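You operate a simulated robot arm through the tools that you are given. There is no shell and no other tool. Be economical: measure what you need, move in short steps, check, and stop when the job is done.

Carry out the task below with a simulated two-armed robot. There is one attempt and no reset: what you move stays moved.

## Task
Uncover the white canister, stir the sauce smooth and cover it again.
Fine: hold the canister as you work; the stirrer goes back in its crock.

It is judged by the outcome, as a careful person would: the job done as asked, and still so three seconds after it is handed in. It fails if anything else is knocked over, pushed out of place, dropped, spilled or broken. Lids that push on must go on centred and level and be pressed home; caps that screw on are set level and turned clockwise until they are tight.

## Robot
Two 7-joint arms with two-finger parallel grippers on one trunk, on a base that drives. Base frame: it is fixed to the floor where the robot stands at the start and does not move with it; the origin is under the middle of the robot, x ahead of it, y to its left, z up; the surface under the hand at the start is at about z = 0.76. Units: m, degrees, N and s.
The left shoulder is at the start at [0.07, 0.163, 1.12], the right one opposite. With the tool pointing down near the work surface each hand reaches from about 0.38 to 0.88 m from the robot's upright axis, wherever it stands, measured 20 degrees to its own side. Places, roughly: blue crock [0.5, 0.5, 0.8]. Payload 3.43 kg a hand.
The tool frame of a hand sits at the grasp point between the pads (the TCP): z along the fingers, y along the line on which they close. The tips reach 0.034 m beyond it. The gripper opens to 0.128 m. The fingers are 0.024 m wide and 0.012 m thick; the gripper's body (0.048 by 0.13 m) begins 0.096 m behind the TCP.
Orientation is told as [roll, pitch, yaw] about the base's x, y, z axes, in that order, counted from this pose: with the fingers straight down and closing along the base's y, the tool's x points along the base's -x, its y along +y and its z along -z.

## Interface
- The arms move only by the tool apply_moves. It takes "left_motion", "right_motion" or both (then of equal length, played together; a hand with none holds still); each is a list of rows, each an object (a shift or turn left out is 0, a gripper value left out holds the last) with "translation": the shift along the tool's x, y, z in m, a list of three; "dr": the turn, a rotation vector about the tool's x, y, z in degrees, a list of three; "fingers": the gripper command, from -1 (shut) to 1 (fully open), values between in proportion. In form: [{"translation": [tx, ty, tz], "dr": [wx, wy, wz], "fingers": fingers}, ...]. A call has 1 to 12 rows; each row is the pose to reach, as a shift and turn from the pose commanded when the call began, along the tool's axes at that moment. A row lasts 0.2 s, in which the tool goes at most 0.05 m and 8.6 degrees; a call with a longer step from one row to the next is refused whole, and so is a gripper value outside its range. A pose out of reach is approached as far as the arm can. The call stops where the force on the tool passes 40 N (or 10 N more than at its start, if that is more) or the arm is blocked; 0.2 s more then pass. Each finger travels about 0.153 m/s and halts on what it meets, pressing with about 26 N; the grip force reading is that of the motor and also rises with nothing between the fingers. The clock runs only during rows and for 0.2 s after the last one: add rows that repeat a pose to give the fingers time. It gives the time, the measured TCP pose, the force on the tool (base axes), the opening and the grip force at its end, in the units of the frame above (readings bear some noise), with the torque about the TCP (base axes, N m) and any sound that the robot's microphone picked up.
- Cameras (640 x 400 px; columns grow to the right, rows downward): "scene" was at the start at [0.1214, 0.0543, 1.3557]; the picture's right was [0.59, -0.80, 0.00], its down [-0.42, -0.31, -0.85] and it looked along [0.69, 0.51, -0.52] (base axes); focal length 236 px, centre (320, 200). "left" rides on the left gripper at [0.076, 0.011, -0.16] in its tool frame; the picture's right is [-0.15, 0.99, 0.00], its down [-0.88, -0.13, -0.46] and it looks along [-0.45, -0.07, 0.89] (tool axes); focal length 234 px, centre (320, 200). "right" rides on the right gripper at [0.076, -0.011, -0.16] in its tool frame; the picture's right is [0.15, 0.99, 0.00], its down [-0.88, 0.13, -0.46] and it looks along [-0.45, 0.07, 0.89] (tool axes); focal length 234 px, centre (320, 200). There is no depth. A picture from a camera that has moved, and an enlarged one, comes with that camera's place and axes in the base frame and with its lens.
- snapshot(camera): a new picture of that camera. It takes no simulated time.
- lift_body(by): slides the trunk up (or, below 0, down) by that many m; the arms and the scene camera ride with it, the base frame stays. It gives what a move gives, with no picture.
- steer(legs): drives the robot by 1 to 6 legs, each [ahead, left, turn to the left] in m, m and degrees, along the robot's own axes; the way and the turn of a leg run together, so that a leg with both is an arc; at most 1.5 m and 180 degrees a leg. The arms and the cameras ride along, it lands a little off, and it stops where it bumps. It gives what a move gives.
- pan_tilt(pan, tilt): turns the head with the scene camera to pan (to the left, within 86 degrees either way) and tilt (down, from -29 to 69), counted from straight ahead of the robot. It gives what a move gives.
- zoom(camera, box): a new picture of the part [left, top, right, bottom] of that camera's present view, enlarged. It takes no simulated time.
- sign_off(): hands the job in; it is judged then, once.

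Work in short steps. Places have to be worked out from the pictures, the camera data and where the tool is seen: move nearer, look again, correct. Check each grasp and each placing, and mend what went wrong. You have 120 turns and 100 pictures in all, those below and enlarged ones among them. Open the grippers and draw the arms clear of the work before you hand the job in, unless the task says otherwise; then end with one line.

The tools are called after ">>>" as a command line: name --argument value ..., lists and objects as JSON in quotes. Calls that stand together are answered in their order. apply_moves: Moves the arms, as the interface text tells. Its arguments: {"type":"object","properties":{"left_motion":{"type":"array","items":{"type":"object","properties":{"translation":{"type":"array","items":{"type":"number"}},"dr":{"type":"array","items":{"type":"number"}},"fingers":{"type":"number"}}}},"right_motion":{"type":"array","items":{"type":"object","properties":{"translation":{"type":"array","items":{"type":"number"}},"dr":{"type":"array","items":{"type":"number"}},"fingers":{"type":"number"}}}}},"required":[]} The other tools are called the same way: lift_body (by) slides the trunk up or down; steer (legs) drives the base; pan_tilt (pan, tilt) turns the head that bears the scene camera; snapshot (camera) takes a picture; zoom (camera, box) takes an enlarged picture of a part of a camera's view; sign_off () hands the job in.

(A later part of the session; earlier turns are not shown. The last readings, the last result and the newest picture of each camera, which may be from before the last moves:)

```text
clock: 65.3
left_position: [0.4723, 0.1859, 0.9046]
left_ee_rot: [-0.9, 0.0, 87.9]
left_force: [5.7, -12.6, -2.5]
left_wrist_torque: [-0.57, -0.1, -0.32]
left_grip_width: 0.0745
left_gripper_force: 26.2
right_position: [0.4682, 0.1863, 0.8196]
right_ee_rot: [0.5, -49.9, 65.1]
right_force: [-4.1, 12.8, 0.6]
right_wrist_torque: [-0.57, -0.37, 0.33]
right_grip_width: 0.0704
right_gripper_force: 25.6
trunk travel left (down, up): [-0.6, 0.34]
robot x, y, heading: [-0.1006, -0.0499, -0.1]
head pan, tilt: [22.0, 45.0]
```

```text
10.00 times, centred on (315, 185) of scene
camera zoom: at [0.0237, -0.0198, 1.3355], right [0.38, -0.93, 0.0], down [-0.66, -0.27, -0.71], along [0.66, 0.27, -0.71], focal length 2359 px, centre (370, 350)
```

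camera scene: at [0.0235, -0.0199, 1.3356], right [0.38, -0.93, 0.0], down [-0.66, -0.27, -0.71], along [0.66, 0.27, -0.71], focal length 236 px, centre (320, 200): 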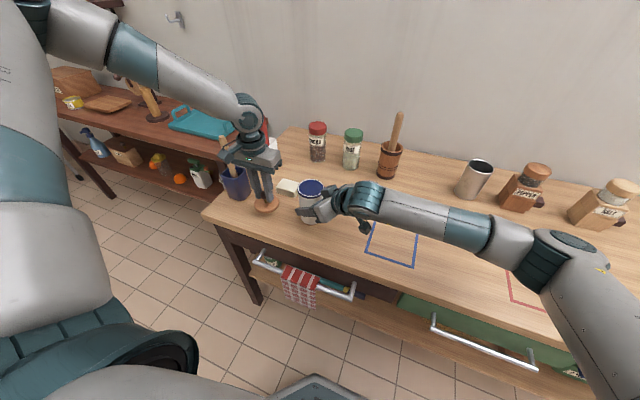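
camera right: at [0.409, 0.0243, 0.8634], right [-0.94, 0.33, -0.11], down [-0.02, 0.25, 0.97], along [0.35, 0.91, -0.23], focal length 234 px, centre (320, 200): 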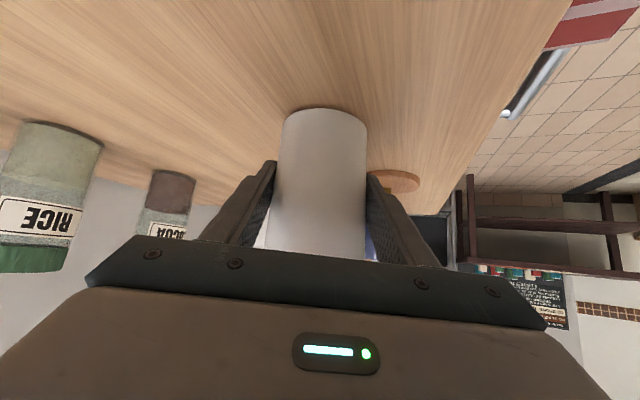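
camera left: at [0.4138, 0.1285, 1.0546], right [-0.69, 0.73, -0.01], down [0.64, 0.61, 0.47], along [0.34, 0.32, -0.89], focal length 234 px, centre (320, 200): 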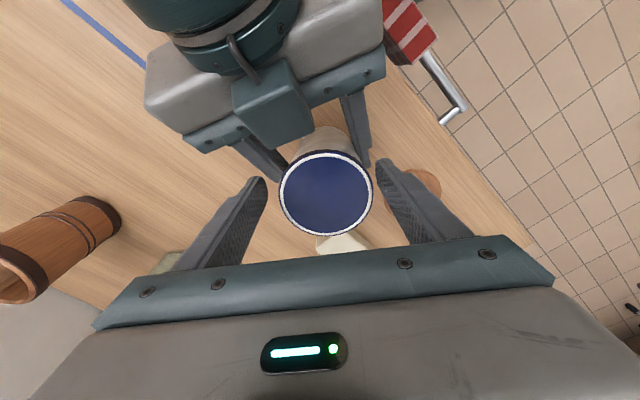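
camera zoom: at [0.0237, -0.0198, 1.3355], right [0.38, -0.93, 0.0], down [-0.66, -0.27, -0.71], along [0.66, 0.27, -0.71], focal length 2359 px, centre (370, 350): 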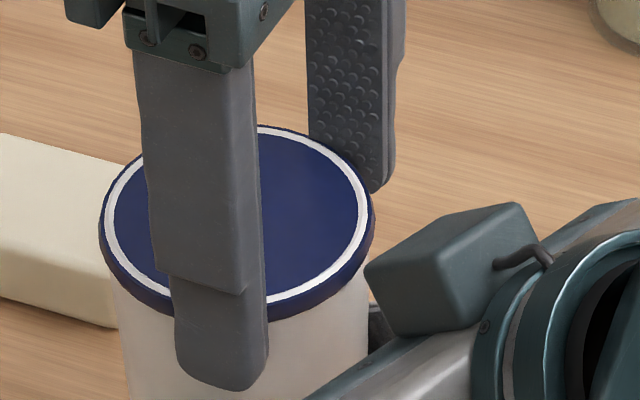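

The canister has shifted ~15 mm out along the fingers' free direction. I release the left hand and lift clear to look before fixing the grips.

>>> apply_moves --left_motion '[{"fingers": 0.0}, {"fingers": 0.6}, {"translation": [0, 0, -0.03], "fingers": 0.6}, {"translation": [0, 0, -0.07], "fingers": 0.6}, {"translation": [0, 0, -0.11], "fingers": 0.6}, {"translation": [0, 0, -0.12], "fingers": 0.6}]'

>>> snapshot --camera "left"

>>> zoom --camera "scene" --box '[270, 160, 360, 230]'

>>> snapshot --camera "right"

```text
clock: 66.7
left_position: [0.468, 0.187, 1.025]
left_ee_rot: [-0.7, -0.2, 87.9]
left_force: [-0.1, 1.0, 0.3]
left_wrist_torque: [-0.01, -0.01, 0.01]
left_grip_width: 0.1023
left_gripper_force: 0.0
right_position: [0.4711, 0.1855, 0.8175]
right_ee_rot: [0.4, -49.8, 64.9]
right_force: [-0.6, 0.6, -2.9]
right_wrist_torque: [-0.07, 0.02, 0.05]
right_grip_width: 0.0701
right_gripper_force: 26.1
trunk travel left (down, up): [-0.6, 0.34]
robot x, y, heading: [-0.0997, -0.0536, -0.3]
head pan, tilt: [22.0, 45.0]
```

```text
39 pictures are left
camera left: at [0.4515, 0.1087, 1.1828], right [-0.98, 0.18, -0.01], down [0.16, 0.87, 0.46], along [0.09, 0.45, -0.89], focal length 234 px, centre (320, 200)
```

left: 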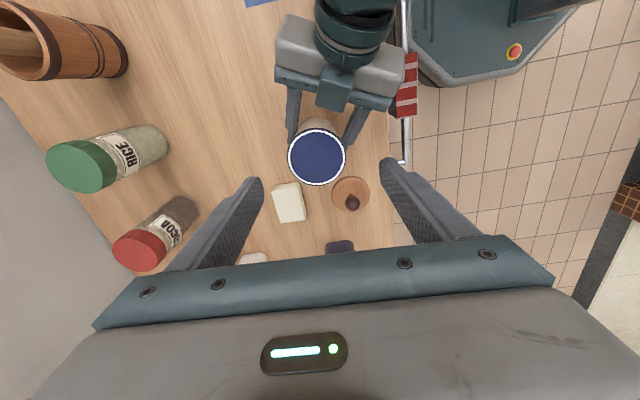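

```text
5.71 times, centred on (315, 195) of scene
camera zoom: at [0.0239, -0.0198, 1.3355], right [0.38, -0.93, 0.0], down [-0.66, -0.27, -0.71], along [0.65, 0.27, -0.71], focal length 1348 px, centre (349, 229)
```

zoom: 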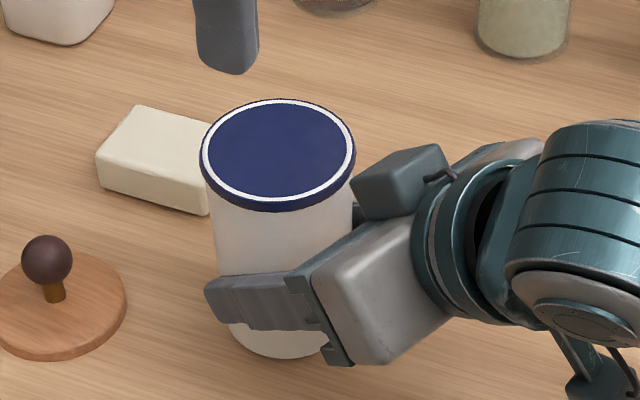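

```text
37 pictures are left
camera right: at [0.4089, 0.0245, 0.8638], right [-0.94, 0.33, -0.11], down [-0.02, 0.25, 0.97], along [0.35, 0.91, -0.23], focal length 234 px, centre (320, 200)
```

right: 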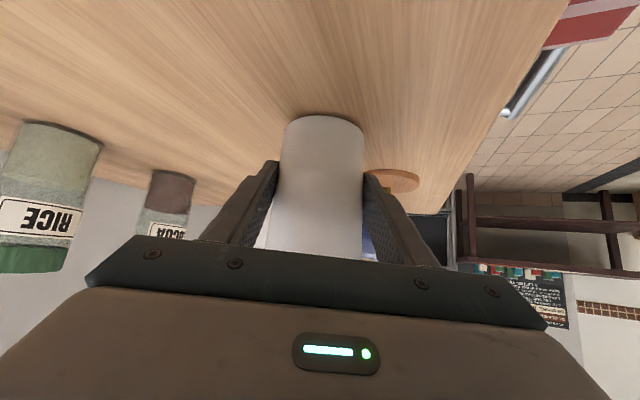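

The canister is upright, centre ≈ [0.476, 0.200]. I zoom on the cap edge to look for any gap (evidence of unscrewing).

>>> zoom --camera "scene" --box '[297, 172, 327, 197]'

```text
16.00 times, centred on (312, 184) of scene
camera zoom: at [0.0239, -0.0198, 1.3355], right [0.38, -0.93, 0.0], down [-0.66, -0.27, -0.71], along [0.65, 0.27, -0.71], focal length 3774 px, centre (448, 448)
```

zoom: 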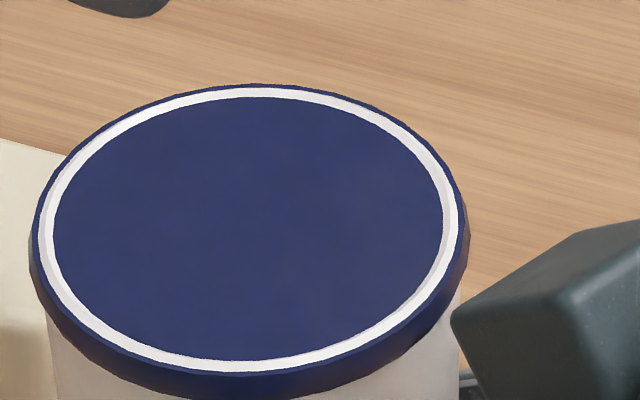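

The cap's side is smooth and round (~1 cm tall), more like a push-on cap. I re-centre the right grip (lower, on the true axis) for a clean strong pull.

>>> apply_moves --right_motion '[{"fingers": 0.1}, {"fingers": 0.4}, {"fingers": 0.4}, {"translation": [-0.0004, 0.001, 0.01], "fingers": 0.4}, {"translation": [-0.0007, 0.0016, 0.0194], "fingers": 0.4}, {"translation": [-0.0007, 0.0016, 0.0194], "fingers": 0.15}, {"translation": [-0.0007, 0.0016, 0.0194], "fingers": 0.05}, {"translation": [-0.0007, 0.0016, 0.0194], "fingers": -1}, {"translation": [-0.0007, 0.0016, 0.0194], "fingers": -1}]' --left_motion '[{"dr": [0, 0, 4]}, {"dr": [0, 0, 8]}, {"dr": [0, 0, 12]}, {"dr": [0, 0, 16]}, {"dr": [0, 0, 20]}, {"dr": [0, 0, 22]}, {"dr": [0, 0, 22]}, {"dr": [0, 0, 22]}, {"dr": [0, 0, 22]}]'

>>> snapshot --camera "left"

```text
clock: 68.7
left_position: [0.4688, 0.1853, 1.0255]
left_ee_rot: [-0.6, -0.5, 65.7]
left_force: [-0.4, -0.2, 0.4]
left_wrist_torque: [0.01, 0.03, 0.04]
left_grip_width: 0.1026
left_gripper_force: 0.0
right_position: [0.4759, 0.1981, 0.807]
right_ee_rot: [0.3, -49.7, 65.0]
right_force: [0.4, 0.0, -0.5]
right_wrist_torque: [0.05, -0.08, -0.05]
right_grip_width: 0.0703
right_gripper_force: 25.8
trunk travel left (down, up): [-0.6, 0.34]
robot x, y, heading: [-0.1007, -0.0519, 0.2]
head pan, tilt: [22.0, 45.0]
```

```text
35 pictures are left
camera left: at [0.4256, 0.1187, 1.1816], right [-0.84, 0.54, -0.01], down [0.47, 0.75, 0.46], along [0.26, 0.39, -0.89], focal length 234 px, centre (320, 200)
```

left: 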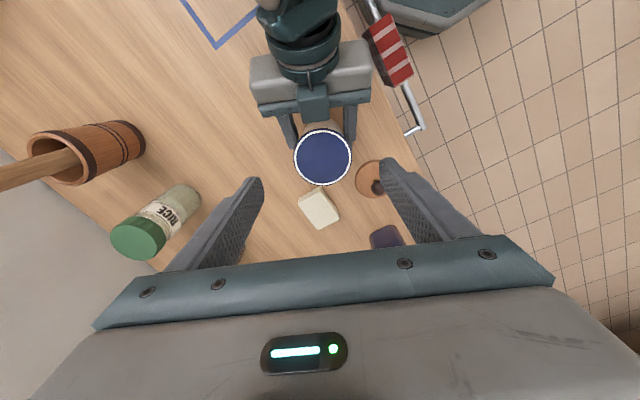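

Cap centre ≈ [0.4745, 0.197]. I lower the left hand onto it, centred, and grip.

>>> apply_moves --left_motion '[{"translation": [-0.013, 0, 0.03]}, {"translation": [-0.013, 0, 0.065]}, {"translation": [-0.013, 0, 0.1]}, {"translation": [-0.013, 0, 0.122]}, {"translation": [-0.013, 0, 0.122], "fingers": 0.25}, {"translation": [-0.013, 0, 0.122], "fingers": 0.1}, {"translation": [-0.013, 0, 0.122], "fingers": -1}, {"translation": [-0.013, 0, 0.122], "fingers": -1}]'

>>> apply_moves --left_motion '[{"translation": [0, 0, -0.002]}, {"translation": [0, 0, -0.004]}, {"translation": [0, 0, -0.006]}, {"translation": [0, 0, -0.008]}]'

>>> zoom --camera "scene" --box '[270, 160, 360, 230]'

```text
clock: 70.5
left_position: [0.4751, 0.1971, 0.9018]
left_ee_rot: [-0.5, -0.5, 65.8]
left_force: [-7.7, 2.0, -0.4]
left_wrist_torque: [0.09, 0.18, -0.17]
left_grip_width: 0.0728
left_gripper_force: 26.2
right_position: [0.4775, 0.1984, 0.8079]
right_ee_rot: [0.3, -49.8, 64.9]
right_force: [7.0, -0.6, -0.9]
right_wrist_torque: [0.01, 0.48, 0.2]
right_grip_width: 0.0701
right_gripper_force: 26.2
trunk travel left (down, up): [-0.6, 0.34]
robot x, y, heading: [-0.0996, -0.0518, 0.3]
head pan, tilt: [22.0, 45.0]
```

```text
clock: 71.5
left_position: [0.4757, 0.197, 0.9092]
left_ee_rot: [-0.6, -0.4, 65.8]
left_force: [-5.7, 0.8, -18.6]
left_wrist_torque: [0.11, 0.23, -0.32]
left_grip_width: 0.073
left_gripper_force: 26.4
right_position: [0.4756, 0.1997, 0.809]
right_ee_rot: [0.4, -50.0, 64.9]
right_force: [5.9, -2.0, 15.4]
right_wrist_torque: [-0.06, 0.46, 0.3]
right_grip_width: 0.0701
right_gripper_force: 25.5
trunk travel left (down, up): [-0.6, 0.34]
robot x, y, heading: [-0.0997, -0.0523, 0.1]
head pan, tilt: [22.0, 45.0]
```

```text
5.71 times, centred on (315, 195) of scene
camera zoom: at [0.0236, -0.0199, 1.3355], right [0.38, -0.93, 0.0], down [-0.66, -0.27, -0.71], along [0.66, 0.27, -0.71], focal length 1348 px, centre (349, 229)
```

zoom: 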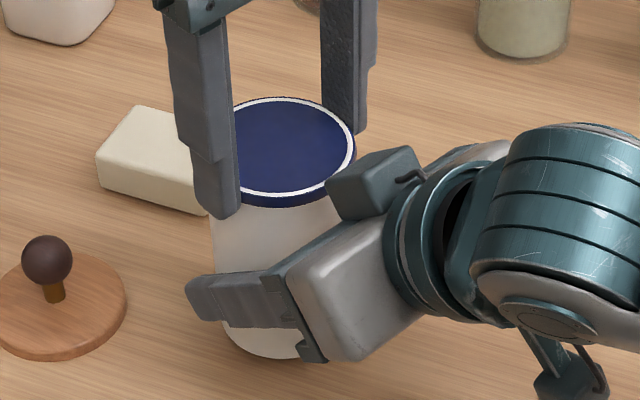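

Holding at ~18 N after 8 mm; something is slipping or sliding. I continue the pull a bit more to see which gives.

>>> apply_moves --left_motion '[{"translation": [0, 0, -0.003]}, {"translation": [0, 0, -0.006]}, {"translation": [0, 0, -0.009]}]'

>>> zoom --camera "scene" --box '[270, 160, 360, 230]'

```text
clock: 72.3
left_position: [0.476, 0.1982, 0.9191]
left_ee_rot: [-0.7, -0.4, 65.7]
left_force: [-4.1, 2.0, -17.7]
left_wrist_torque: [0.24, 0.14, -0.23]
left_grip_width: 0.0723
left_gripper_force: 26.3
right_position: [0.475, 0.1998, 0.8087]
right_ee_rot: [0.5, -49.8, 64.9]
right_force: [3.5, -3.5, 15.2]
right_wrist_torque: [0.15, 0.34, 0.18]
right_grip_width: 0.0701
right_gripper_force: 25.8
trunk travel left (down, up): [-0.6, 0.34]
robot x, y, heading: [-0.1017, -0.049, 0.1]
head pan, tilt: [22.0, 45.0]
```

```text
5.71 times, centred on (315, 195) of scene
camera zoom: at [0.0236, -0.0199, 1.3355], right [0.38, -0.93, 0.0], down [-0.66, -0.27, -0.71], along [0.66, 0.27, -0.71], focal length 1348 px, centre (349, 229)
```

zoom: 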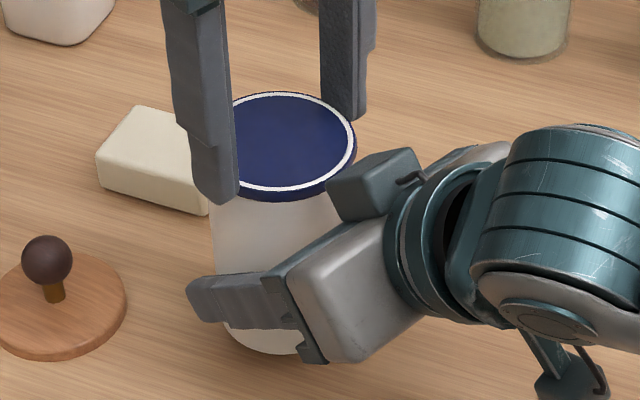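

The canister just slides up through the right grip; the blue band behaves as rigid with the body, so the "cap" may actually be the canister's rim with sauce filled to the brim. I set it back down and then will probe gently with the stirrer.

>>> apply_moves --right_motion '[{"fingers": 0.15}, {"fingers": 0.25}, {"fingers": 0.25}, {"fingers": 0.25}, {"fingers": 0.25}, {"fingers": 0.25}, {"fingers": 0.25}]' --left_motion '[{}, {}, {"translation": [0, 0, 0.004]}, {"translation": [0, 0, 0.008]}, {"translation": [0, 0, 0.012]}, {"translation": [0, 0, 0.015]}, {"translation": [0, 0, 0.017]}]'

>>> zoom --camera "scene" --box '[270, 160, 360, 230]'

```text
clock: 73.9
left_position: [0.4739, 0.1982, 0.904]
left_ee_rot: [-0.7, -0.5, 65.8]
left_force: [-2.6, 5.2, 16.8]
left_wrist_torque: [0.2, 0.19, 0.01]
left_grip_width: 0.0729
left_gripper_force: 26.1
right_position: [0.4738, 0.199, 0.8091]
right_ee_rot: [0.2, -49.9, 65.0]
right_force: [-1.2, -0.3, 0.7]
right_wrist_torque: [0.02, -0.03, 0.0]
right_grip_width: 0.08
right_gripper_force: 0.1
trunk travel left (down, up): [-0.6, 0.34]
robot x, y, heading: [-0.1033, -0.0517, 0.1]
head pan, tilt: [22.0, 45.0]
```

```text
5.71 times, centred on (315, 195) of scene
camera zoom: at [0.0214, -0.0199, 1.3358], right [0.38, -0.93, 0.0], down [-0.65, -0.27, -0.71], along [0.66, 0.27, -0.71], focal length 1348 px, centre (349, 229)
```

zoom: 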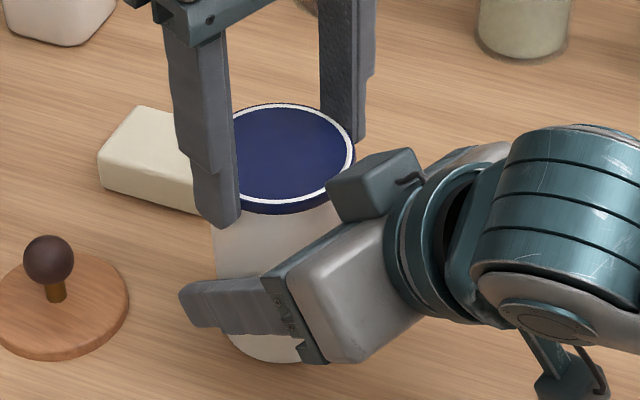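

On the table again. Right hand re-grips; the left releases, rises, and returns to yaw 0 on its way to the stirrer.

>>> apply_moves --right_motion '[{"fingers": 0.0}, {"fingers": -1}, {"fingers": -1}, {"fingers": -1}, {"fingers": -1}, {"fingers": -1}, {"fingers": -1}, {"fingers": -1}, {"fingers": -1}, {"fingers": -1}, {"fingers": -1}, {"fingers": -1}]' --left_motion '[{"translation": [0, 0, -0.001]}, {"translation": [0, 0, -0.001]}, {"translation": [0, 0, -0.001], "fingers": 0.2}, {"translation": [0, 0, -0.001], "fingers": 0.4}, {"translation": [0, 0, -0.04], "dr": [0, 0, 0]}, {"translation": [0, 0, -0.08], "dr": [0, 0, 8]}, {"translation": [0, 0, -0.12], "dr": [0, 0, 16.4]}, {"translation": [0, 0, -0.16], "dr": [0, 0, 24.8]}, {"translation": [0, 0, -0.2], "dr": [0, 0, 33]}, {"translation": [0, 0, -0.2], "dr": [0, 0, 41.5]}, {"translation": [0, 0, -0.2], "dr": [0, 0, 50]}, {"translation": [0, 0, -0.2], "dr": [0, 0, 58]}]'

>>> snapshot --camera "left"

```text
clock: 76.5
left_position: [0.4712, 0.1975, 1.1015]
left_ee_rot: [0.2, -0.8, 7.7]
left_force: [1.2, 0.1, -0.5]
left_wrist_torque: [-0.03, 0.0, 0.01]
left_grip_width: 0.0894
left_gripper_force: 0.0
right_position: [0.4756, 0.1997, 0.8106]
right_ee_rot: [0.3, -49.8, 65.0]
right_force: [0.0, 1.1, 9.5]
right_wrist_torque: [-0.3, 0.01, 0.01]
right_grip_width: 0.0703
right_gripper_force: 25.8
trunk travel left (down, up): [-0.6, 0.34]
robot x, y, heading: [-0.1039, -0.0556, 0.3]
head pan, tilt: [22.0, 45.0]
```

```text
31 pictures are left
camera left: at [0.3934, 0.1965, 1.2596], right [0.01, 1.0, 0.0], down [0.88, -0.01, 0.47], along [0.47, 0.0, -0.88], focal length 234 px, centre (320, 200)
```

left: 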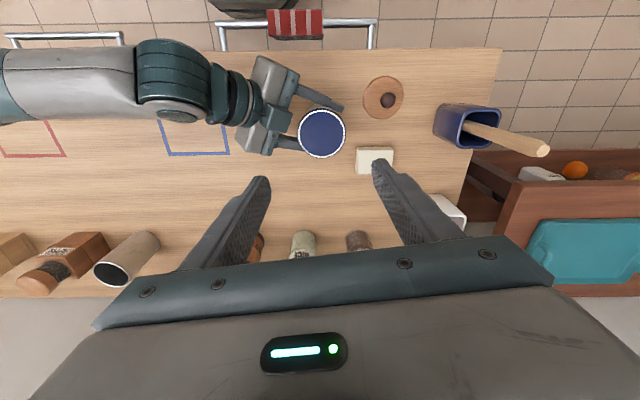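

Now to the stirrer: move above it at yaw 0 with fingers at ~0.06.

>>> apply_moves --left_motion '[{"translation": [-0.005, 0.043, 0], "dr": [0, 0.4, 2], "fingers": 0.0}, {"translation": [-0.01, 0.086, 0], "dr": [0, 0.8, 4]}, {"translation": [-0.014, 0.128, 0], "dr": [0, 0.8, 6]}, {"translation": [-0.019, 0.171, 0], "dr": [0, 0.8, 7.7]}, {"translation": [-0.024, 0.213, 0], "dr": [0, 0.8, 7.7]}, {"translation": [-0.0286, 0.257, 0.0], "dr": [0, 0.8, 7.7]}, {"translation": [-0.0286, 0.257, 0.03], "dr": [0, 0.8, 7.7]}]'

>>> snapshot --camera "left"

```text
clock: 78.1
left_position: [0.4654, 0.4564, 1.0721]
left_ee_rot: [0.1, 0.0, 0.1]
left_force: [-0.3, -0.7, -1.0]
left_wrist_torque: [0.02, 0.0, 0.0]
left_grip_width: 0.064
left_gripper_force: 0.1
right_position: [0.4761, 0.1982, 0.8081]
right_ee_rot: [0.3, -49.9, 64.9]
right_force: [-1.5, -0.1, 7.7]
right_wrist_torque: [-0.06, 0.12, 0.16]
right_grip_width: 0.0698
right_gripper_force: 25.8
trunk travel left (down, up): [-0.6, 0.34]
robot x, y, heading: [-0.0998, -0.0537, 0.1]
head pan, tilt: [22.0, 45.0]
```

```text
30 pictures are left
camera left: at [0.3901, 0.4656, 1.2314], right [0.14, 0.99, 0.0], down [0.88, -0.13, 0.46], along [0.45, -0.06, -0.89], focal length 234 px, centre (320, 200)
```

left: 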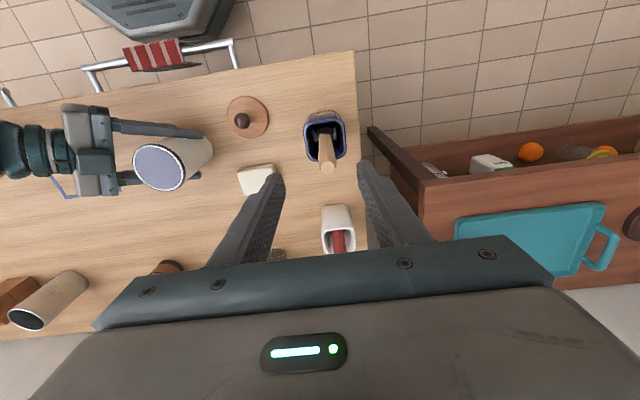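

Stick tip ≈ [0.471, 0.462, 0.997], between the fingers. I descend to z≈0.96 and close on the handle.

>>> apply_moves --left_motion '[{"translation": [-0.003, 0.003, 0.03]}, {"translation": [-0.005, 0.0045, 0.06]}, {"translation": [-0.005, 0.0045, 0.09]}, {"translation": [-0.005, 0.0045, 0.112]}, {"translation": [-0.005, 0.0045, 0.112], "fingers": -0.4}, {"translation": [-0.005, 0.0045, 0.112], "fingers": -0.7}, {"translation": [-0.005, 0.0045, 0.112], "fingers": -1}, {"translation": [-0.005, 0.0045, 0.112], "fingers": -1}]'

>>> zoom --camera "scene" --box '[180, 100, 330, 230]'

```text
clock: 79.9
left_position: [0.4704, 0.4591, 0.961]
left_ee_rot: [0.2, 0.0, 0.1]
left_force: [0.3, 0.3, 1.4]
left_wrist_torque: [0.13, -0.02, 0.01]
left_grip_width: 0.0198
left_gripper_force: 25.9
right_position: [0.475, 0.1977, 0.8082]
right_ee_rot: [0.4, -49.9, 64.9]
right_force: [-1.1, -0.9, 7.6]
right_wrist_torque: [0.05, 0.1, 0.06]
right_grip_width: 0.0701
right_gripper_force: 25.9
trunk travel left (down, up): [-0.6, 0.34]
robot x, y, heading: [-0.0993, -0.0507, 0.3]
head pan, tilt: [22.0, 45.0]
```

```text
3.08 times, centred on (255, 165) of scene
camera zoom: at [0.0224, -0.0204, 1.3357], right [0.38, -0.93, 0.0], down [-0.66, -0.27, -0.71], along [0.66, 0.27, -0.71], focal length 726 px, centre (520, 308)
```

zoom: 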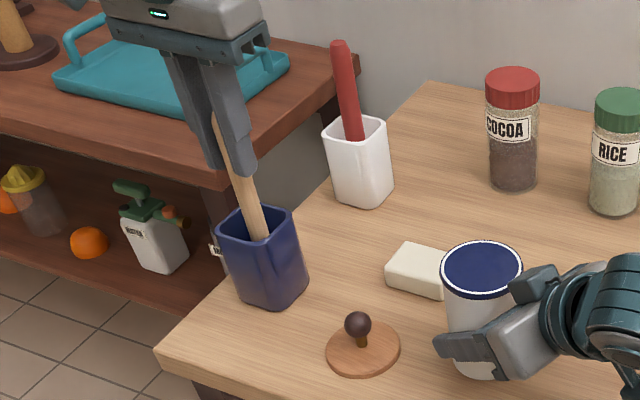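

Stirrer gripped (0.0198 m). I lift it straight up about 0.16 m and look at its lower end.

>>> apply_moves --left_motion '[{"translation": [0, 0, -0.01]}, {"translation": [0, 0, -0.03]}, {"translation": [0, 0, -0.06]}, {"translation": [0, 0, -0.09]}, {"translation": [0, 0, -0.12]}, {"translation": [0, 0, -0.15]}, {"translation": [0, 0, -0.17]}, {"translation": [0, 0, -0.17]}]'

>>> zoom --camera "scene" --box '[180, 80, 350, 230]'

```text
clock: 81.7
left_position: [0.4712, 0.4617, 1.1312]
left_ee_rot: [0.1, 0.1, 0.2]
left_force: [-0.7, -0.1, 0.3]
left_wrist_torque: [0.03, 0.02, -0.04]
left_grip_width: 0.0196
left_gripper_force: 26.1
right_position: [0.4744, 0.1988, 0.8088]
right_ee_rot: [0.3, -49.9, 65.0]
right_force: [-2.2, -1.7, 6.9]
right_wrist_torque: [0.06, 0.02, -0.01]
right_grip_width: 0.0704
right_gripper_force: 25.8
trunk travel left (down, up): [-0.6, 0.34]
robot x, y, heading: [-0.1043, -0.0537, 0.2]
head pan, tilt: [22.0, 45.0]
```

```text
2.67 times, centred on (265, 155) of scene
camera zoom: at [0.0225, -0.0203, 1.3357], right [0.38, -0.93, 0.0], down [-0.66, -0.27, -0.71], along [0.66, 0.27, -0.71], focal length 629 px, centre (467, 320)
```

zoom: 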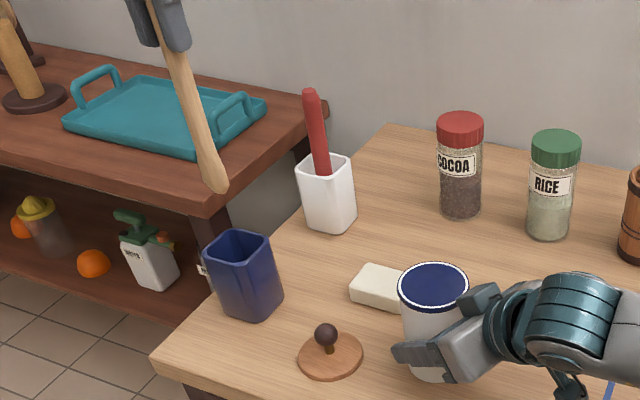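

The stirrer is a wooden paddle, hanging vertical with its tip ~0.184 m below the TCP. I carry it over the canister centre [0.475, 0.198].

>>> apply_moves --left_motion '[{"translation": [0, -0.04, 0]}, {"translation": [0, -0.085, 0]}, {"translation": [0, -0.13, 0]}, {"translation": [-0.001, -0.175, 0]}, {"translation": [-0.002, -0.22, 0]}, {"translation": [-0.003, -0.25, 0]}, {"translation": [-0.003, -0.263, 0]}, {"translation": [-0.003, -0.263, 0.03]}, {"translation": [-0.003, -0.263, 0.04]}]'

>>> zoom --camera "scene" --box '[250, 100, 380, 230]'

>>> snapshot --camera "left"

```text
clock: 83.7
left_position: [0.4731, 0.1978, 1.0919]
left_ee_rot: [0.1, 0.0, 0.1]
left_force: [0.6, -0.3, 0.6]
left_wrist_torque: [-0.04, 0.0, 0.02]
left_grip_width: 0.0192
left_gripper_force: 25.9
right_position: [0.4754, 0.1987, 0.808]
right_ee_rot: [0.3, -49.9, 64.9]
right_force: [-2.0, -1.5, 5.9]
right_wrist_torque: [-0.01, 0.06, 0.04]
right_grip_width: 0.0698
right_gripper_force: 25.8
trunk travel left (down, up): [-0.6, 0.34]
robot x, y, heading: [-0.1018, -0.0476, -0.1]
head pan, tilt: [22.0, 45.0]
```

```text
3.08 times, centred on (315, 165) of scene
camera zoom: at [0.0225, -0.0205, 1.3357], right [0.38, -0.93, 0.0], down [-0.66, -0.27, -0.71], along [0.66, 0.27, -0.71], focal length 726 px, centre (335, 308)
```

zoom: 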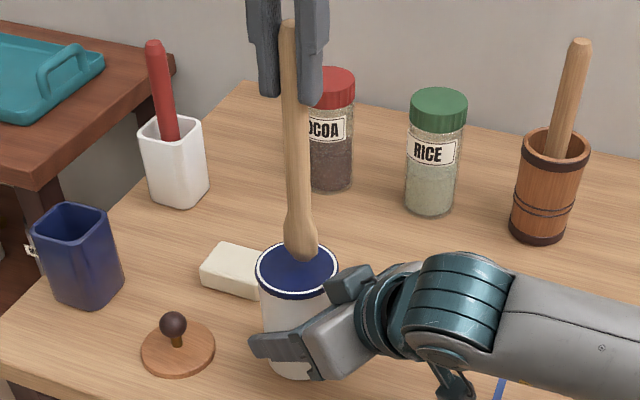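

```text
26 pictures are left
camera left: at [0.3974, 0.2055, 1.2504], right [0.14, 0.99, 0.0], down [0.88, -0.13, 0.46], along [0.45, -0.06, -0.89], focal length 234 px, centre (320, 200)
```

left: 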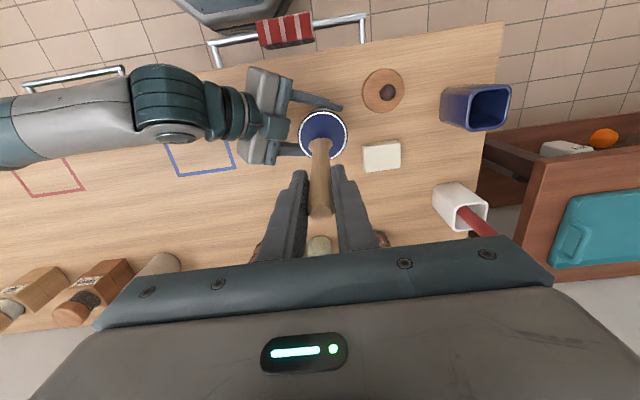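

The tip hangs right above the disc. I lower slowly, watching for contact at z≈0.889 (TCP ≈1.073).

>>> apply_moves --left_motion '[{"translation": [0.003, 0, 0.006]}, {"translation": [0.003, 0, 0.012]}, {"translation": [0.003, 0, 0.018]}, {"translation": [0.003, 0, 0.022]}, {"translation": [0.003, 0, 0.026]}, {"translation": [0.003, 0, 0.03]}]'

>>> zoom --camera "scene" --box '[270, 140, 360, 220]'

```text
clock: 85.1
left_position: [0.4711, 0.1982, 1.0598]
left_ee_rot: [0.1, 0.0, 0.2]
left_force: [0.1, -0.3, -0.4]
left_wrist_torque: [-0.06, -0.05, 0.03]
left_grip_width: 0.0194
left_gripper_force: 26.0
right_position: [0.4746, 0.1986, 0.8085]
right_ee_rot: [0.3, -49.9, 64.9]
right_force: [-2.9, -1.9, 4.9]
right_wrist_torque: [0.0, 0.06, 0.01]
right_grip_width: 0.0703
right_gripper_force: 26.4
trunk travel left (down, up): [-0.6, 0.34]
robot x, y, heading: [-0.1003, -0.0488, 0.1]
head pan, tilt: [22.0, 45.0]
```

```text
5.00 times, centred on (315, 180) of scene
camera zoom: at [0.0226, -0.0205, 1.3357], right [0.38, -0.93, 0.0], down [-0.66, -0.27, -0.71], along [0.66, 0.27, -0.71], focal length 1179 px, centre (345, 300)
```

zoom: 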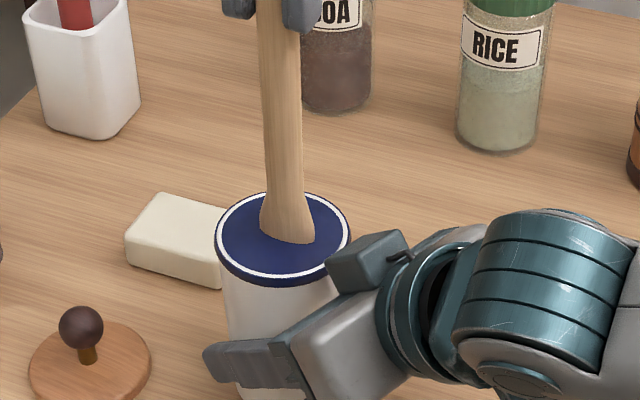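

No force with the tip computed at 0.876, below the disc: it seems to be entering the sauce. I continue slowly.

>>> apply_moves --left_motion '[{"translation": [0, 0, 0.006]}, {"translation": [0, 0, 0.012]}, {"translation": [0, 0, 0.018]}, {"translation": [0, 0, 0.024]}, {"translation": [0, 0, 0.03]}]'

>>> zoom --camera "scene" --box '[270, 140, 360, 220]'

```text
clock: 86.3
left_position: [0.4712, 0.1968, 1.0302]
left_ee_rot: [0.2, 0.0, 0.1]
left_force: [0.1, -0.4, -0.3]
left_wrist_torque: [-0.07, 0.02, -0.01]
left_grip_width: 0.0197
left_gripper_force: 26.3
right_position: [0.4759, 0.1988, 0.8086]
right_ee_rot: [0.4, -49.8, 64.9]
right_force: [-1.0, -1.9, 3.3]
right_wrist_torque: [0.07, 0.06, 0.05]
right_grip_width: 0.0703
right_gripper_force: 25.8
trunk travel left (down, up): [-0.6, 0.34]
robot x, y, heading: [-0.1001, -0.0544, 0.2]
head pan, tilt: [22.0, 45.0]
```

```text
5.00 times, centred on (315, 180) of scene
camera zoom: at [0.0227, -0.0205, 1.3357], right [0.38, -0.93, 0.0], down [-0.66, -0.27, -0.71], along [0.66, 0.27, -0.71], focal length 1179 px, centre (345, 300)
```

zoom: 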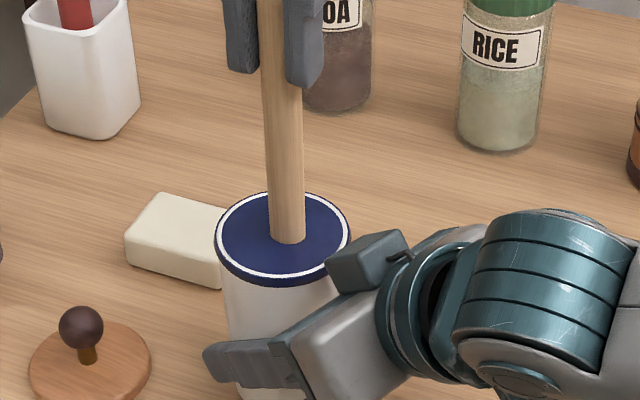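

It passes straight through without force — the blue surface is the sauce itself, filled to the rim. I lower the paddle deeper (tip ≈ 0.79) and start stirring in a small circle.

>>> apply_moves --left_motion '[{"translation": [-0.002, 0.001, 0.015]}, {"translation": [-0.002, 0.001, 0.03]}, {"translation": [-0.002, 0.001, 0.042]}, {"translation": [-0.002, 0.001, 0.052]}]'

>>> apply_moves --left_motion '[{"translation": [0.006, 0, 0]}, {"translation": [0.01, 0, 0]}, {"translation": [0.007, 0.007, 0]}, {"translation": [0, 0.01, 0]}, {"translation": [-0.007, 0.007, 0]}, {"translation": [-0.01, 0, 0]}, {"translation": [-0.007, -0.007, 0]}, {"translation": [0, -0.01, 0]}, {"translation": [0.007, -0.007, 0]}, {"translation": [0.01, 0, 0]}, {"translation": [0.005, 0, 0]}, {"translation": [0, 0, 0]}]'

>>> zoom --camera "scene" --box '[270, 140, 360, 220]'

```text
clock: 87.3
left_position: [0.4752, 0.1997, 0.9788]
left_ee_rot: [0.1, 0.0, 0.1]
left_force: [0.6, -0.7, -0.8]
left_wrist_torque: [-0.11, -0.03, 0.01]
left_grip_width: 0.0196
left_gripper_force: 26.3
right_position: [0.474, 0.1986, 0.8091]
right_ee_rot: [0.3, -49.9, 64.9]
right_force: [-1.0, -0.3, 4.1]
right_wrist_torque: [0.02, 0.01, 0.06]
right_grip_width: 0.0703
right_gripper_force: 25.9
trunk travel left (down, up): [-0.6, 0.34]
robot x, y, heading: [-0.1014, -0.0534, 0.0]
head pan, tilt: [22.0, 45.0]
```

```text
clock: 89.9
left_position: [0.4727, 0.1976, 0.9788]
left_ee_rot: [0.1, 0.1, 0.1]
left_force: [-0.3, 0.3, -0.3]
left_wrist_torque: [-0.03, -0.01, -0.02]
left_grip_width: 0.0192
left_gripper_force: 26.1
right_position: [0.4764, 0.1986, 0.8084]
right_ee_rot: [0.3, -49.9, 64.9]
right_force: [-0.6, -0.6, 4.6]
right_wrist_torque: [0.07, 0.04, 0.04]
right_grip_width: 0.0702
right_gripper_force: 25.8
trunk travel left (down, up): [-0.6, 0.34]
robot x, y, heading: [-0.1042, -0.0552, 0.2]
head pan, tilt: [22.0, 45.0]
```

```text
5.00 times, centred on (315, 180) of scene
camera zoom: at [0.0229, -0.0203, 1.3356], right [0.38, -0.93, 0.0], down [-0.66, -0.27, -0.71], along [0.66, 0.27, -0.71], focal length 1179 px, centre (345, 300)
```

zoom: 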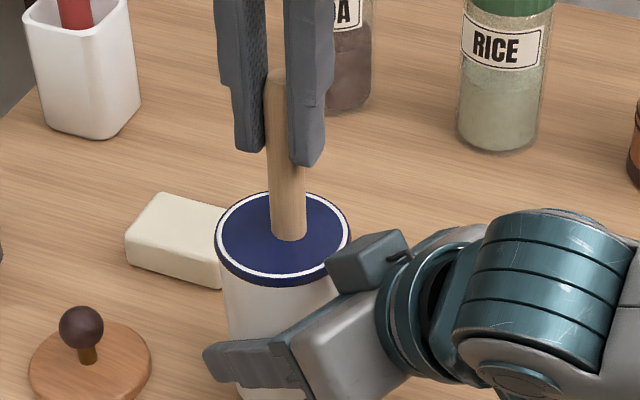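

No wall contact. I continue with several faster revolutions.

>>> apply_moves --left_motion '[{"translation": [0.012, 0, 0]}, {"translation": [0.006, 0.0104, 0]}, {"translation": [-0.006, 0.0104, 0]}, {"translation": [-0.012, 0, 0]}, {"translation": [-0.006, -0.0104, 0]}, {"translation": [0.006, -0.0104, 0]}, {"translation": [0.012, 0, 0]}, {"translation": [0.006, 0.0104, 0]}, {"translation": [-0.006, 0.0104, 0]}, {"translation": [-0.012, 0, 0]}, {"translation": [-0.006, -0.0104, 0]}, {"translation": [0, 0, 0]}]'

>>> apply_moves --left_motion '[{"translation": [0.012, 0, -0.01]}, {"translation": [0.006, 0.0104, -0.02]}, {"translation": [-0.006, 0.0104, -0.03]}, {"translation": [-0.012, 0, -0.03]}, {"translation": [-0.006, -0.0104, -0.03]}, {"translation": [0.006, -0.0104, -0.03]}, {"translation": [0.012, 0, -0.03]}, {"translation": [0.006, 0.0104, -0.02]}, {"translation": [-0.006, 0.0104, -0.02]}, {"translation": [-0.012, 0, -0.01]}, {"translation": [-0.006, -0.0104, -0.01]}, {"translation": [0, 0, 0]}]'

>>> apply_moves --left_motion '[{"translation": [0.012, 0, 0]}, {"translation": [0.006, 0.0104, 0]}, {"translation": [-0.006, 0.0104, 0]}, {"translation": [-0.012, 0, 0]}, {"translation": [-0.006, -0.0104, 0]}, {"translation": [0.006, -0.0104, 0]}, {"translation": [0.012, 0, 0]}, {"translation": [0.006, 0.0104, 0]}, {"translation": [-0.006, 0.0104, 0]}, {"translation": [-0.012, 0, 0]}, {"translation": [-0.006, -0.0104, 0]}, {"translation": [0, 0, 0]}]'

>>> zoom --camera "scene" --box '[270, 140, 360, 220]'

```text
clock: 92.5
left_position: [0.4732, 0.1993, 0.9792]
left_ee_rot: [0.1, 0.0, 0.0]
left_force: [0.3, -0.6, -0.9]
left_wrist_torque: [-0.04, -0.01, -0.04]
left_grip_width: 0.0192
left_gripper_force: 26.0
right_position: [0.4742, 0.1994, 0.8088]
right_ee_rot: [0.3, -49.7, 64.8]
right_force: [-1.7, -0.4, 4.0]
right_wrist_torque: [0.19, 0.09, -0.07]
right_grip_width: 0.0698
right_gripper_force: 26.1
trunk travel left (down, up): [-0.6, 0.34]
robot x, y, heading: [-0.1023, -0.0528, 0.2]
head pan, tilt: [22.0, 45.0]
```

```text
clock: 95.1
left_position: [0.4744, 0.1994, 0.9802]
left_ee_rot: [0.1, 0.0, 0.0]
left_force: [-0.2, -0.1, -0.4]
left_wrist_torque: [0.0, 0.02, -0.02]
left_grip_width: 0.0192
left_gripper_force: 25.8
right_position: [0.4752, 0.1993, 0.8085]
right_ee_rot: [0.3, -49.8, 64.9]
right_force: [-0.1, 0.7, 3.2]
right_wrist_torque: [0.13, 0.04, -0.02]
right_grip_width: 0.0701
right_gripper_force: 25.6
trunk travel left (down, up): [-0.6, 0.34]
robot x, y, heading: [-0.0996, -0.0511, 0.0]
head pan, tilt: [22.0, 45.0]
```

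```text
clock: 97.7
left_position: [0.4736, 0.1989, 0.9771]
left_ee_rot: [0.1, 0.2, 0.1]
left_force: [-0.3, -0.3, 0.2]
left_wrist_torque: [-0.04, 0.01, 0.0]
left_grip_width: 0.0193
left_gripper_force: 26.2
right_position: [0.4748, 0.198, 0.8086]
right_ee_rot: [0.3, -49.7, 64.9]
right_force: [-0.8, -1.0, 3.4]
right_wrist_torque: [0.15, 0.08, -0.03]
right_grip_width: 0.0701
right_gripper_force: 26.5
trunk travel left (down, up): [-0.6, 0.34]
robot x, y, heading: [-0.1034, -0.0519, -0.5]
head pan, tilt: [22.0, 45.0]
```

```text
5.00 times, centred on (315, 180) of scene
camera zoom: at [0.0227, -0.0198, 1.3356], right [0.38, -0.93, 0.0], down [-0.66, -0.27, -0.71], along [0.66, 0.27, -0.71], focal length 1179 px, centre (345, 300)
```

zoom: 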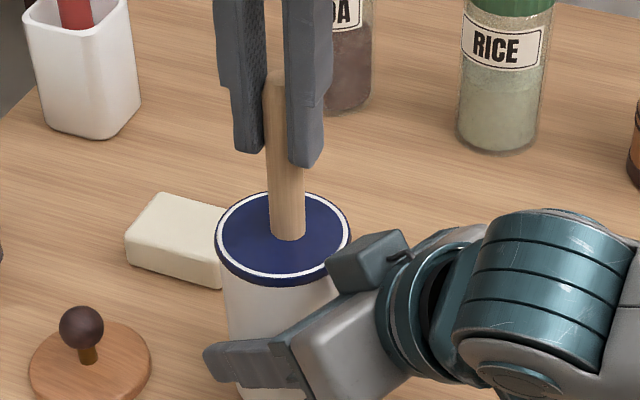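

About six revolutions so far, contact-free. I do several more, a bit deeper and wider, to be safe.

>>> apply_moves --left_motion '[{"translation": [0.014, 0, 0.005]}, {"translation": [0.007, 0.012, 0.005]}, {"translation": [-0.007, 0.012, 0.005]}, {"translation": [-0.014, 0, 0.005]}, {"translation": [-0.007, -0.012, 0.005]}, {"translation": [0.007, -0.012, 0.005]}, {"translation": [0.014, 0, 0.005]}, {"translation": [0.007, 0.012, 0.005]}, {"translation": [-0.007, 0.012, 0.005]}, {"translation": [-0.014, 0, 0.005]}, {"translation": [-0.007, -0.012, 0.005]}, {"translation": [0, 0, 0.005]}]'

>>> apply_moves --left_motion '[{"translation": [0.014, 0, 0]}, {"translation": [0.007, 0.012, 0]}, {"translation": [-0.007, 0.012, 0]}, {"translation": [-0.014, 0, 0]}, {"translation": [-0.007, -0.012, 0]}, {"translation": [0.007, -0.012, 0]}, {"translation": [0.014, 0, -0.01]}, {"translation": [0.007, 0.012, -0.02]}, {"translation": [-0.007, 0.012, -0.02]}, {"translation": [-0.014, 0, -0.02]}, {"translation": [-0.007, -0.012, -0.02]}, {"translation": [0, 0, -0.01]}]'

>>> apply_moves --left_motion '[{"translation": [0.012, 0, 0]}, {"translation": [0.006, 0.0104, 0]}, {"translation": [-0.006, 0.0104, 0]}, {"translation": [-0.012, 0, 0]}, {"translation": [-0.006, -0.0104, 0]}, {"translation": [0.006, -0.0104, 0]}, {"translation": [0.012, 0, 0]}, {"translation": [0.006, 0.0104, 0]}, {"translation": [-0.006, 0.0104, 0]}, {"translation": [-0.012, 0, 0]}, {"translation": [-0.006, -0.0104, 0]}, {"translation": [0, 0, 0]}]'

>>> apply_moves --left_motion '[{"translation": [0.012, 0, 0]}, {"translation": [0.006, 0.0104, 0]}, {"translation": [-0.006, 0.0104, 0]}, {"translation": [-0.012, 0, 0]}, {"translation": [-0.006, -0.0104, 0]}, {"translation": [0.006, -0.0104, 0]}, {"translation": [0.012, 0, 0]}, {"translation": [0.006, 0.0104, 0]}, {"translation": [-0.006, 0.0104, 0]}, {"translation": [-0.012, 0, 0]}, {"translation": [-0.006, -0.0104, 0]}, {"translation": [0, 0, 0]}]'

```text
clock: 100.3
left_position: [0.4746, 0.1985, 0.9729]
left_ee_rot: [0.0, 0.0, 0.1]
left_force: [1.3, -1.7, 5.4]
left_wrist_torque: [-0.39, -0.31, -0.05]
left_grip_width: 0.019
left_gripper_force: 25.9
right_position: [0.4759, 0.199, 0.8085]
right_ee_rot: [0.3, -49.8, 64.9]
right_force: [-0.1, 1.6, -0.1]
right_wrist_torque: [0.21, 0.06, -0.05]
right_grip_width: 0.0701
right_gripper_force: 25.8
trunk travel left (down, up): [-0.6, 0.34]
robot x, y, heading: [-0.1043, -0.0544, 0.1]
head pan, tilt: [22.0, 45.0]
```

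```text
clock: 102.9
left_position: [0.4748, 0.1992, 0.9832]
left_ee_rot: [0.1, 0.1, 0.1]
left_force: [-0.8, 1.4, 0.6]
left_wrist_torque: [-0.02, -0.02, 0.01]
left_grip_width: 0.0191
left_gripper_force: 26.1
right_position: [0.4762, 0.1987, 0.8093]
right_ee_rot: [0.2, -49.7, 64.9]
right_force: [0.7, 0.2, 1.6]
right_wrist_torque: [0.16, -0.01, -0.08]
right_grip_width: 0.0702
right_gripper_force: 26.5
trunk travel left (down, up): [-0.6, 0.34]
robot x, y, heading: [-0.1011, -0.0538, 0.1]
head pan, tilt: [22.0, 45.0]
```

```text
clock: 105.5
left_position: [0.4734, 0.2001, 0.9826]
left_ee_rot: [0.1, -0.1, 0.1]
left_force: [-0.3, 0.3, -0.4]
left_wrist_torque: [-0.01, 0.0, -0.01]
left_grip_width: 0.0191
left_gripper_force: 26.1
right_position: [0.475, 0.1987, 0.8085]
right_ee_rot: [0.3, -49.8, 64.8]
right_force: [-0.3, 0.4, 1.5]
right_wrist_torque: [0.19, 0.07, -0.03]
right_grip_width: 0.07
right_gripper_force: 26.0
trunk travel left (down, up): [-0.6, 0.34]
robot x, y, heading: [-0.1015, -0.0489, 0.1]
head pan, tilt: [22.0, 45.0]
```

```text
clock: 108.1
left_position: [0.475, 0.1991, 0.9827]
left_ee_rot: [0.1, 0.0, 0.1]
left_force: [0.6, -0.4, -0.5]
left_wrist_torque: [-0.03, 0.0, 0.01]
left_grip_width: 0.0195
left_gripper_force: 26.1
right_position: [0.4742, 0.1981, 0.807]
right_ee_rot: [0.3, -49.8, 64.8]
right_force: [-0.4, 1.0, 2.0]
right_wrist_torque: [0.16, 0.04, -0.05]
right_grip_width: 0.07
right_gripper_force: 26.1
trunk travel left (down, up): [-0.6, 0.34]
robot x, y, heading: [-0.1039, -0.0548, -0.2]
head pan, tilt: [22.0, 45.0]
```

About 14 revolutions done (the paddle touched the bottom once, confirming a full-depth vessel). I lift the stirrer straight out, pause over the canister to drip, and check the sauce.

>>> apply_moves --left_motion '[{"translation": [0, 0, -0.03]}, {"translation": [0, 0, -0.06]}, {"translation": [0, 0, -0.09]}, {"translation": [0, 0, -0.115]}, {"translation": [0, 0, -0.115]}, {"translation": [0, 0, -0.115]}, {"translation": [0, 0, -0.115]}, {"translation": [0, 0, -0.13]}, {"translation": [0, 0, -0.15]}, {"translation": [0, 0, -0.15]}]'

>>> zoom --camera "scene" --box '[260, 100, 370, 220]'

```text
clock: 110.3
left_position: [0.4734, 0.1977, 1.133]
left_ee_rot: [0.1, -0.1, 0.0]
left_force: [0.1, 0.3, -0.7]
left_wrist_torque: [0.03, 0.0, 0.02]
left_grip_width: 0.019
left_gripper_force: 25.6
right_position: [0.4756, 0.1983, 0.8086]
right_ee_rot: [0.2, -49.8, 64.8]
right_force: [-0.4, -0.6, 1.7]
right_wrist_torque: [-0.02, 0.02, -0.01]
right_grip_width: 0.07
right_gripper_force: 26.0
trunk travel left (down, up): [-0.6, 0.34]
robot x, y, heading: [-0.1027, -0.0492, -0.1]
head pan, tilt: [22.0, 45.0]
```

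```text
3.33 times, centred on (315, 160) of scene
camera zoom: at [0.0232, -0.0202, 1.3356], right [0.38, -0.93, 0.0], down [-0.66, -0.27, -0.71], along [0.66, 0.27, -0.71], focal length 786 px, centre (337, 333)
```

zoom: 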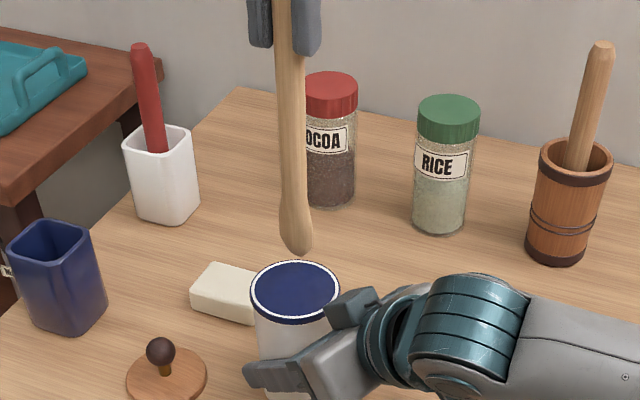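

Stirrer is out and clean of drips. I carry it back above the crock at [0.470, 0.460].

>>> apply_moves --left_motion '[{"translation": [0, 0.04, -0.005]}, {"translation": [0, 0.085, -0.005]}, {"translation": [0.001, 0.13, -0.005]}, {"translation": [0.002, 0.175, -0.005]}, {"translation": [0.003, 0.22, -0.005]}, {"translation": [0.0035, 0.25, -0.005]}, {"translation": [0.0035, 0.261, 0]}, {"translation": [0.0035, 0.261, 0.03]}, {"translation": [0.0035, 0.261, 0.03]}]'

>>> zoom --camera "scene" --box '[180, 80, 320, 220]'

>>> snapshot --camera "left"

```text
clock: 112.3
left_position: [0.47, 0.4602, 1.1037]
left_ee_rot: [0.2, 0.1, 0.2]
left_force: [-0.2, 0.7, -0.1]
left_wrist_torque: [-0.03, -0.02, 0.0]
left_grip_width: 0.0193
left_gripper_force: 25.9
right_position: [0.4754, 0.1994, 0.8073]
right_ee_rot: [0.3, -49.8, 64.9]
right_force: [-0.2, 1.0, 1.9]
right_wrist_torque: [0.04, 0.04, 0.01]
right_grip_width: 0.0698
right_gripper_force: 26.3
trunk travel left (down, up): [-0.6, 0.34]
robot x, y, heading: [-0.1034, -0.0513, -0.1]
head pan, tilt: [22.0, 45.0]
```

```text
2.86 times, centred on (250, 150) of scene
camera zoom: at [0.0233, -0.0199, 1.3356], right [0.38, -0.93, 0.0], down [-0.66, -0.27, -0.71], along [0.66, 0.27, -0.71], focal length 674 px, centre (520, 343)
```

zoom: 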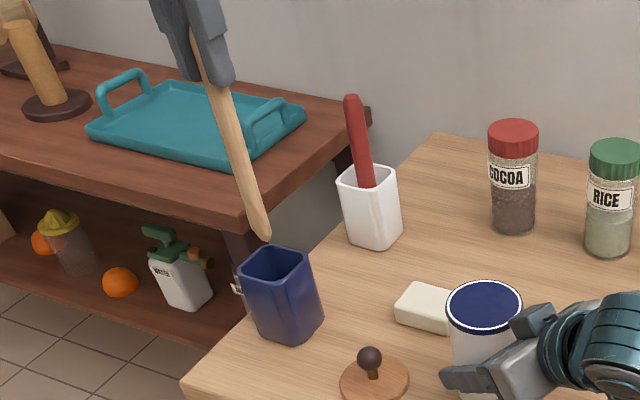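

```text
19 pictures are left
camera left: at [0.3947, 0.4693, 1.2622], right [0.14, 0.99, 0.0], down [0.88, -0.13, 0.45], along [0.45, -0.06, -0.89], focal length 234 px, centre (320, 200)
```

left: 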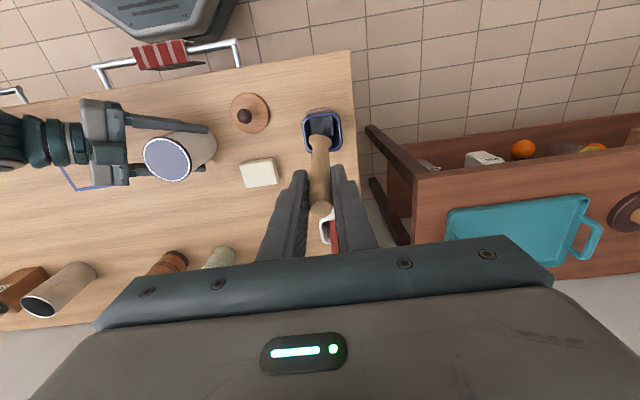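

The tip is over the crock opening (centre ≈ [0.467, 0.462]). I lower it in, small steps.

>>> apply_moves --left_motion '[{"translation": [0.004, 0.002, 0.02]}, {"translation": [0.004, 0.002, 0.045]}, {"translation": [0.004, 0.002, 0.07]}, {"translation": [0.004, 0.002, 0.095]}, {"translation": [0.004, 0.002, 0.115]}, {"translation": [0.004, 0.002, 0.128]}, {"translation": [0.004, 0.002, 0.136]}, {"translation": [0.004, 0.002, 0.136]}]'

>>> zoom --camera "scene" --box '[180, 100, 320, 220]'

```text
clock: 114.1
left_position: [0.4668, 0.4609, 0.9693]
left_ee_rot: [0.2, -0.2, 0.2]
left_force: [1.2, 2.8, 19.5]
left_wrist_torque: [0.43, -0.39, -0.01]
left_grip_width: 0.0195
left_gripper_force: 25.6
right_position: [0.4748, 0.1971, 0.8088]
right_ee_rot: [0.2, -49.9, 64.9]
right_force: [0.2, -0.7, -0.4]
right_wrist_torque: [0.01, 0.0, 0.0]
right_grip_width: 0.0702
right_gripper_force: 25.8
trunk travel left (down, up): [-0.6, 0.34]
robot x, y, heading: [-0.1028, -0.0502, 0.2]
head pan, tilt: [22.0, 45.0]
```

```text
3.33 times, centred on (250, 160) of scene
camera zoom: at [0.022, -0.021, 1.3358], right [0.38, -0.93, 0.0], down [-0.65, -0.27, -0.71], along [0.66, 0.27, -0.71], focal length 786 px, centre (553, 333)
```

zoom: 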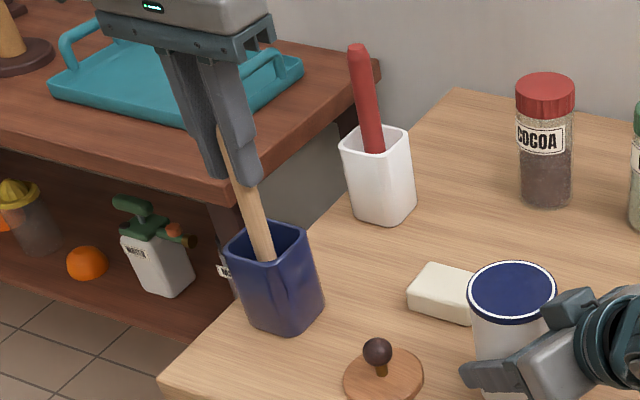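

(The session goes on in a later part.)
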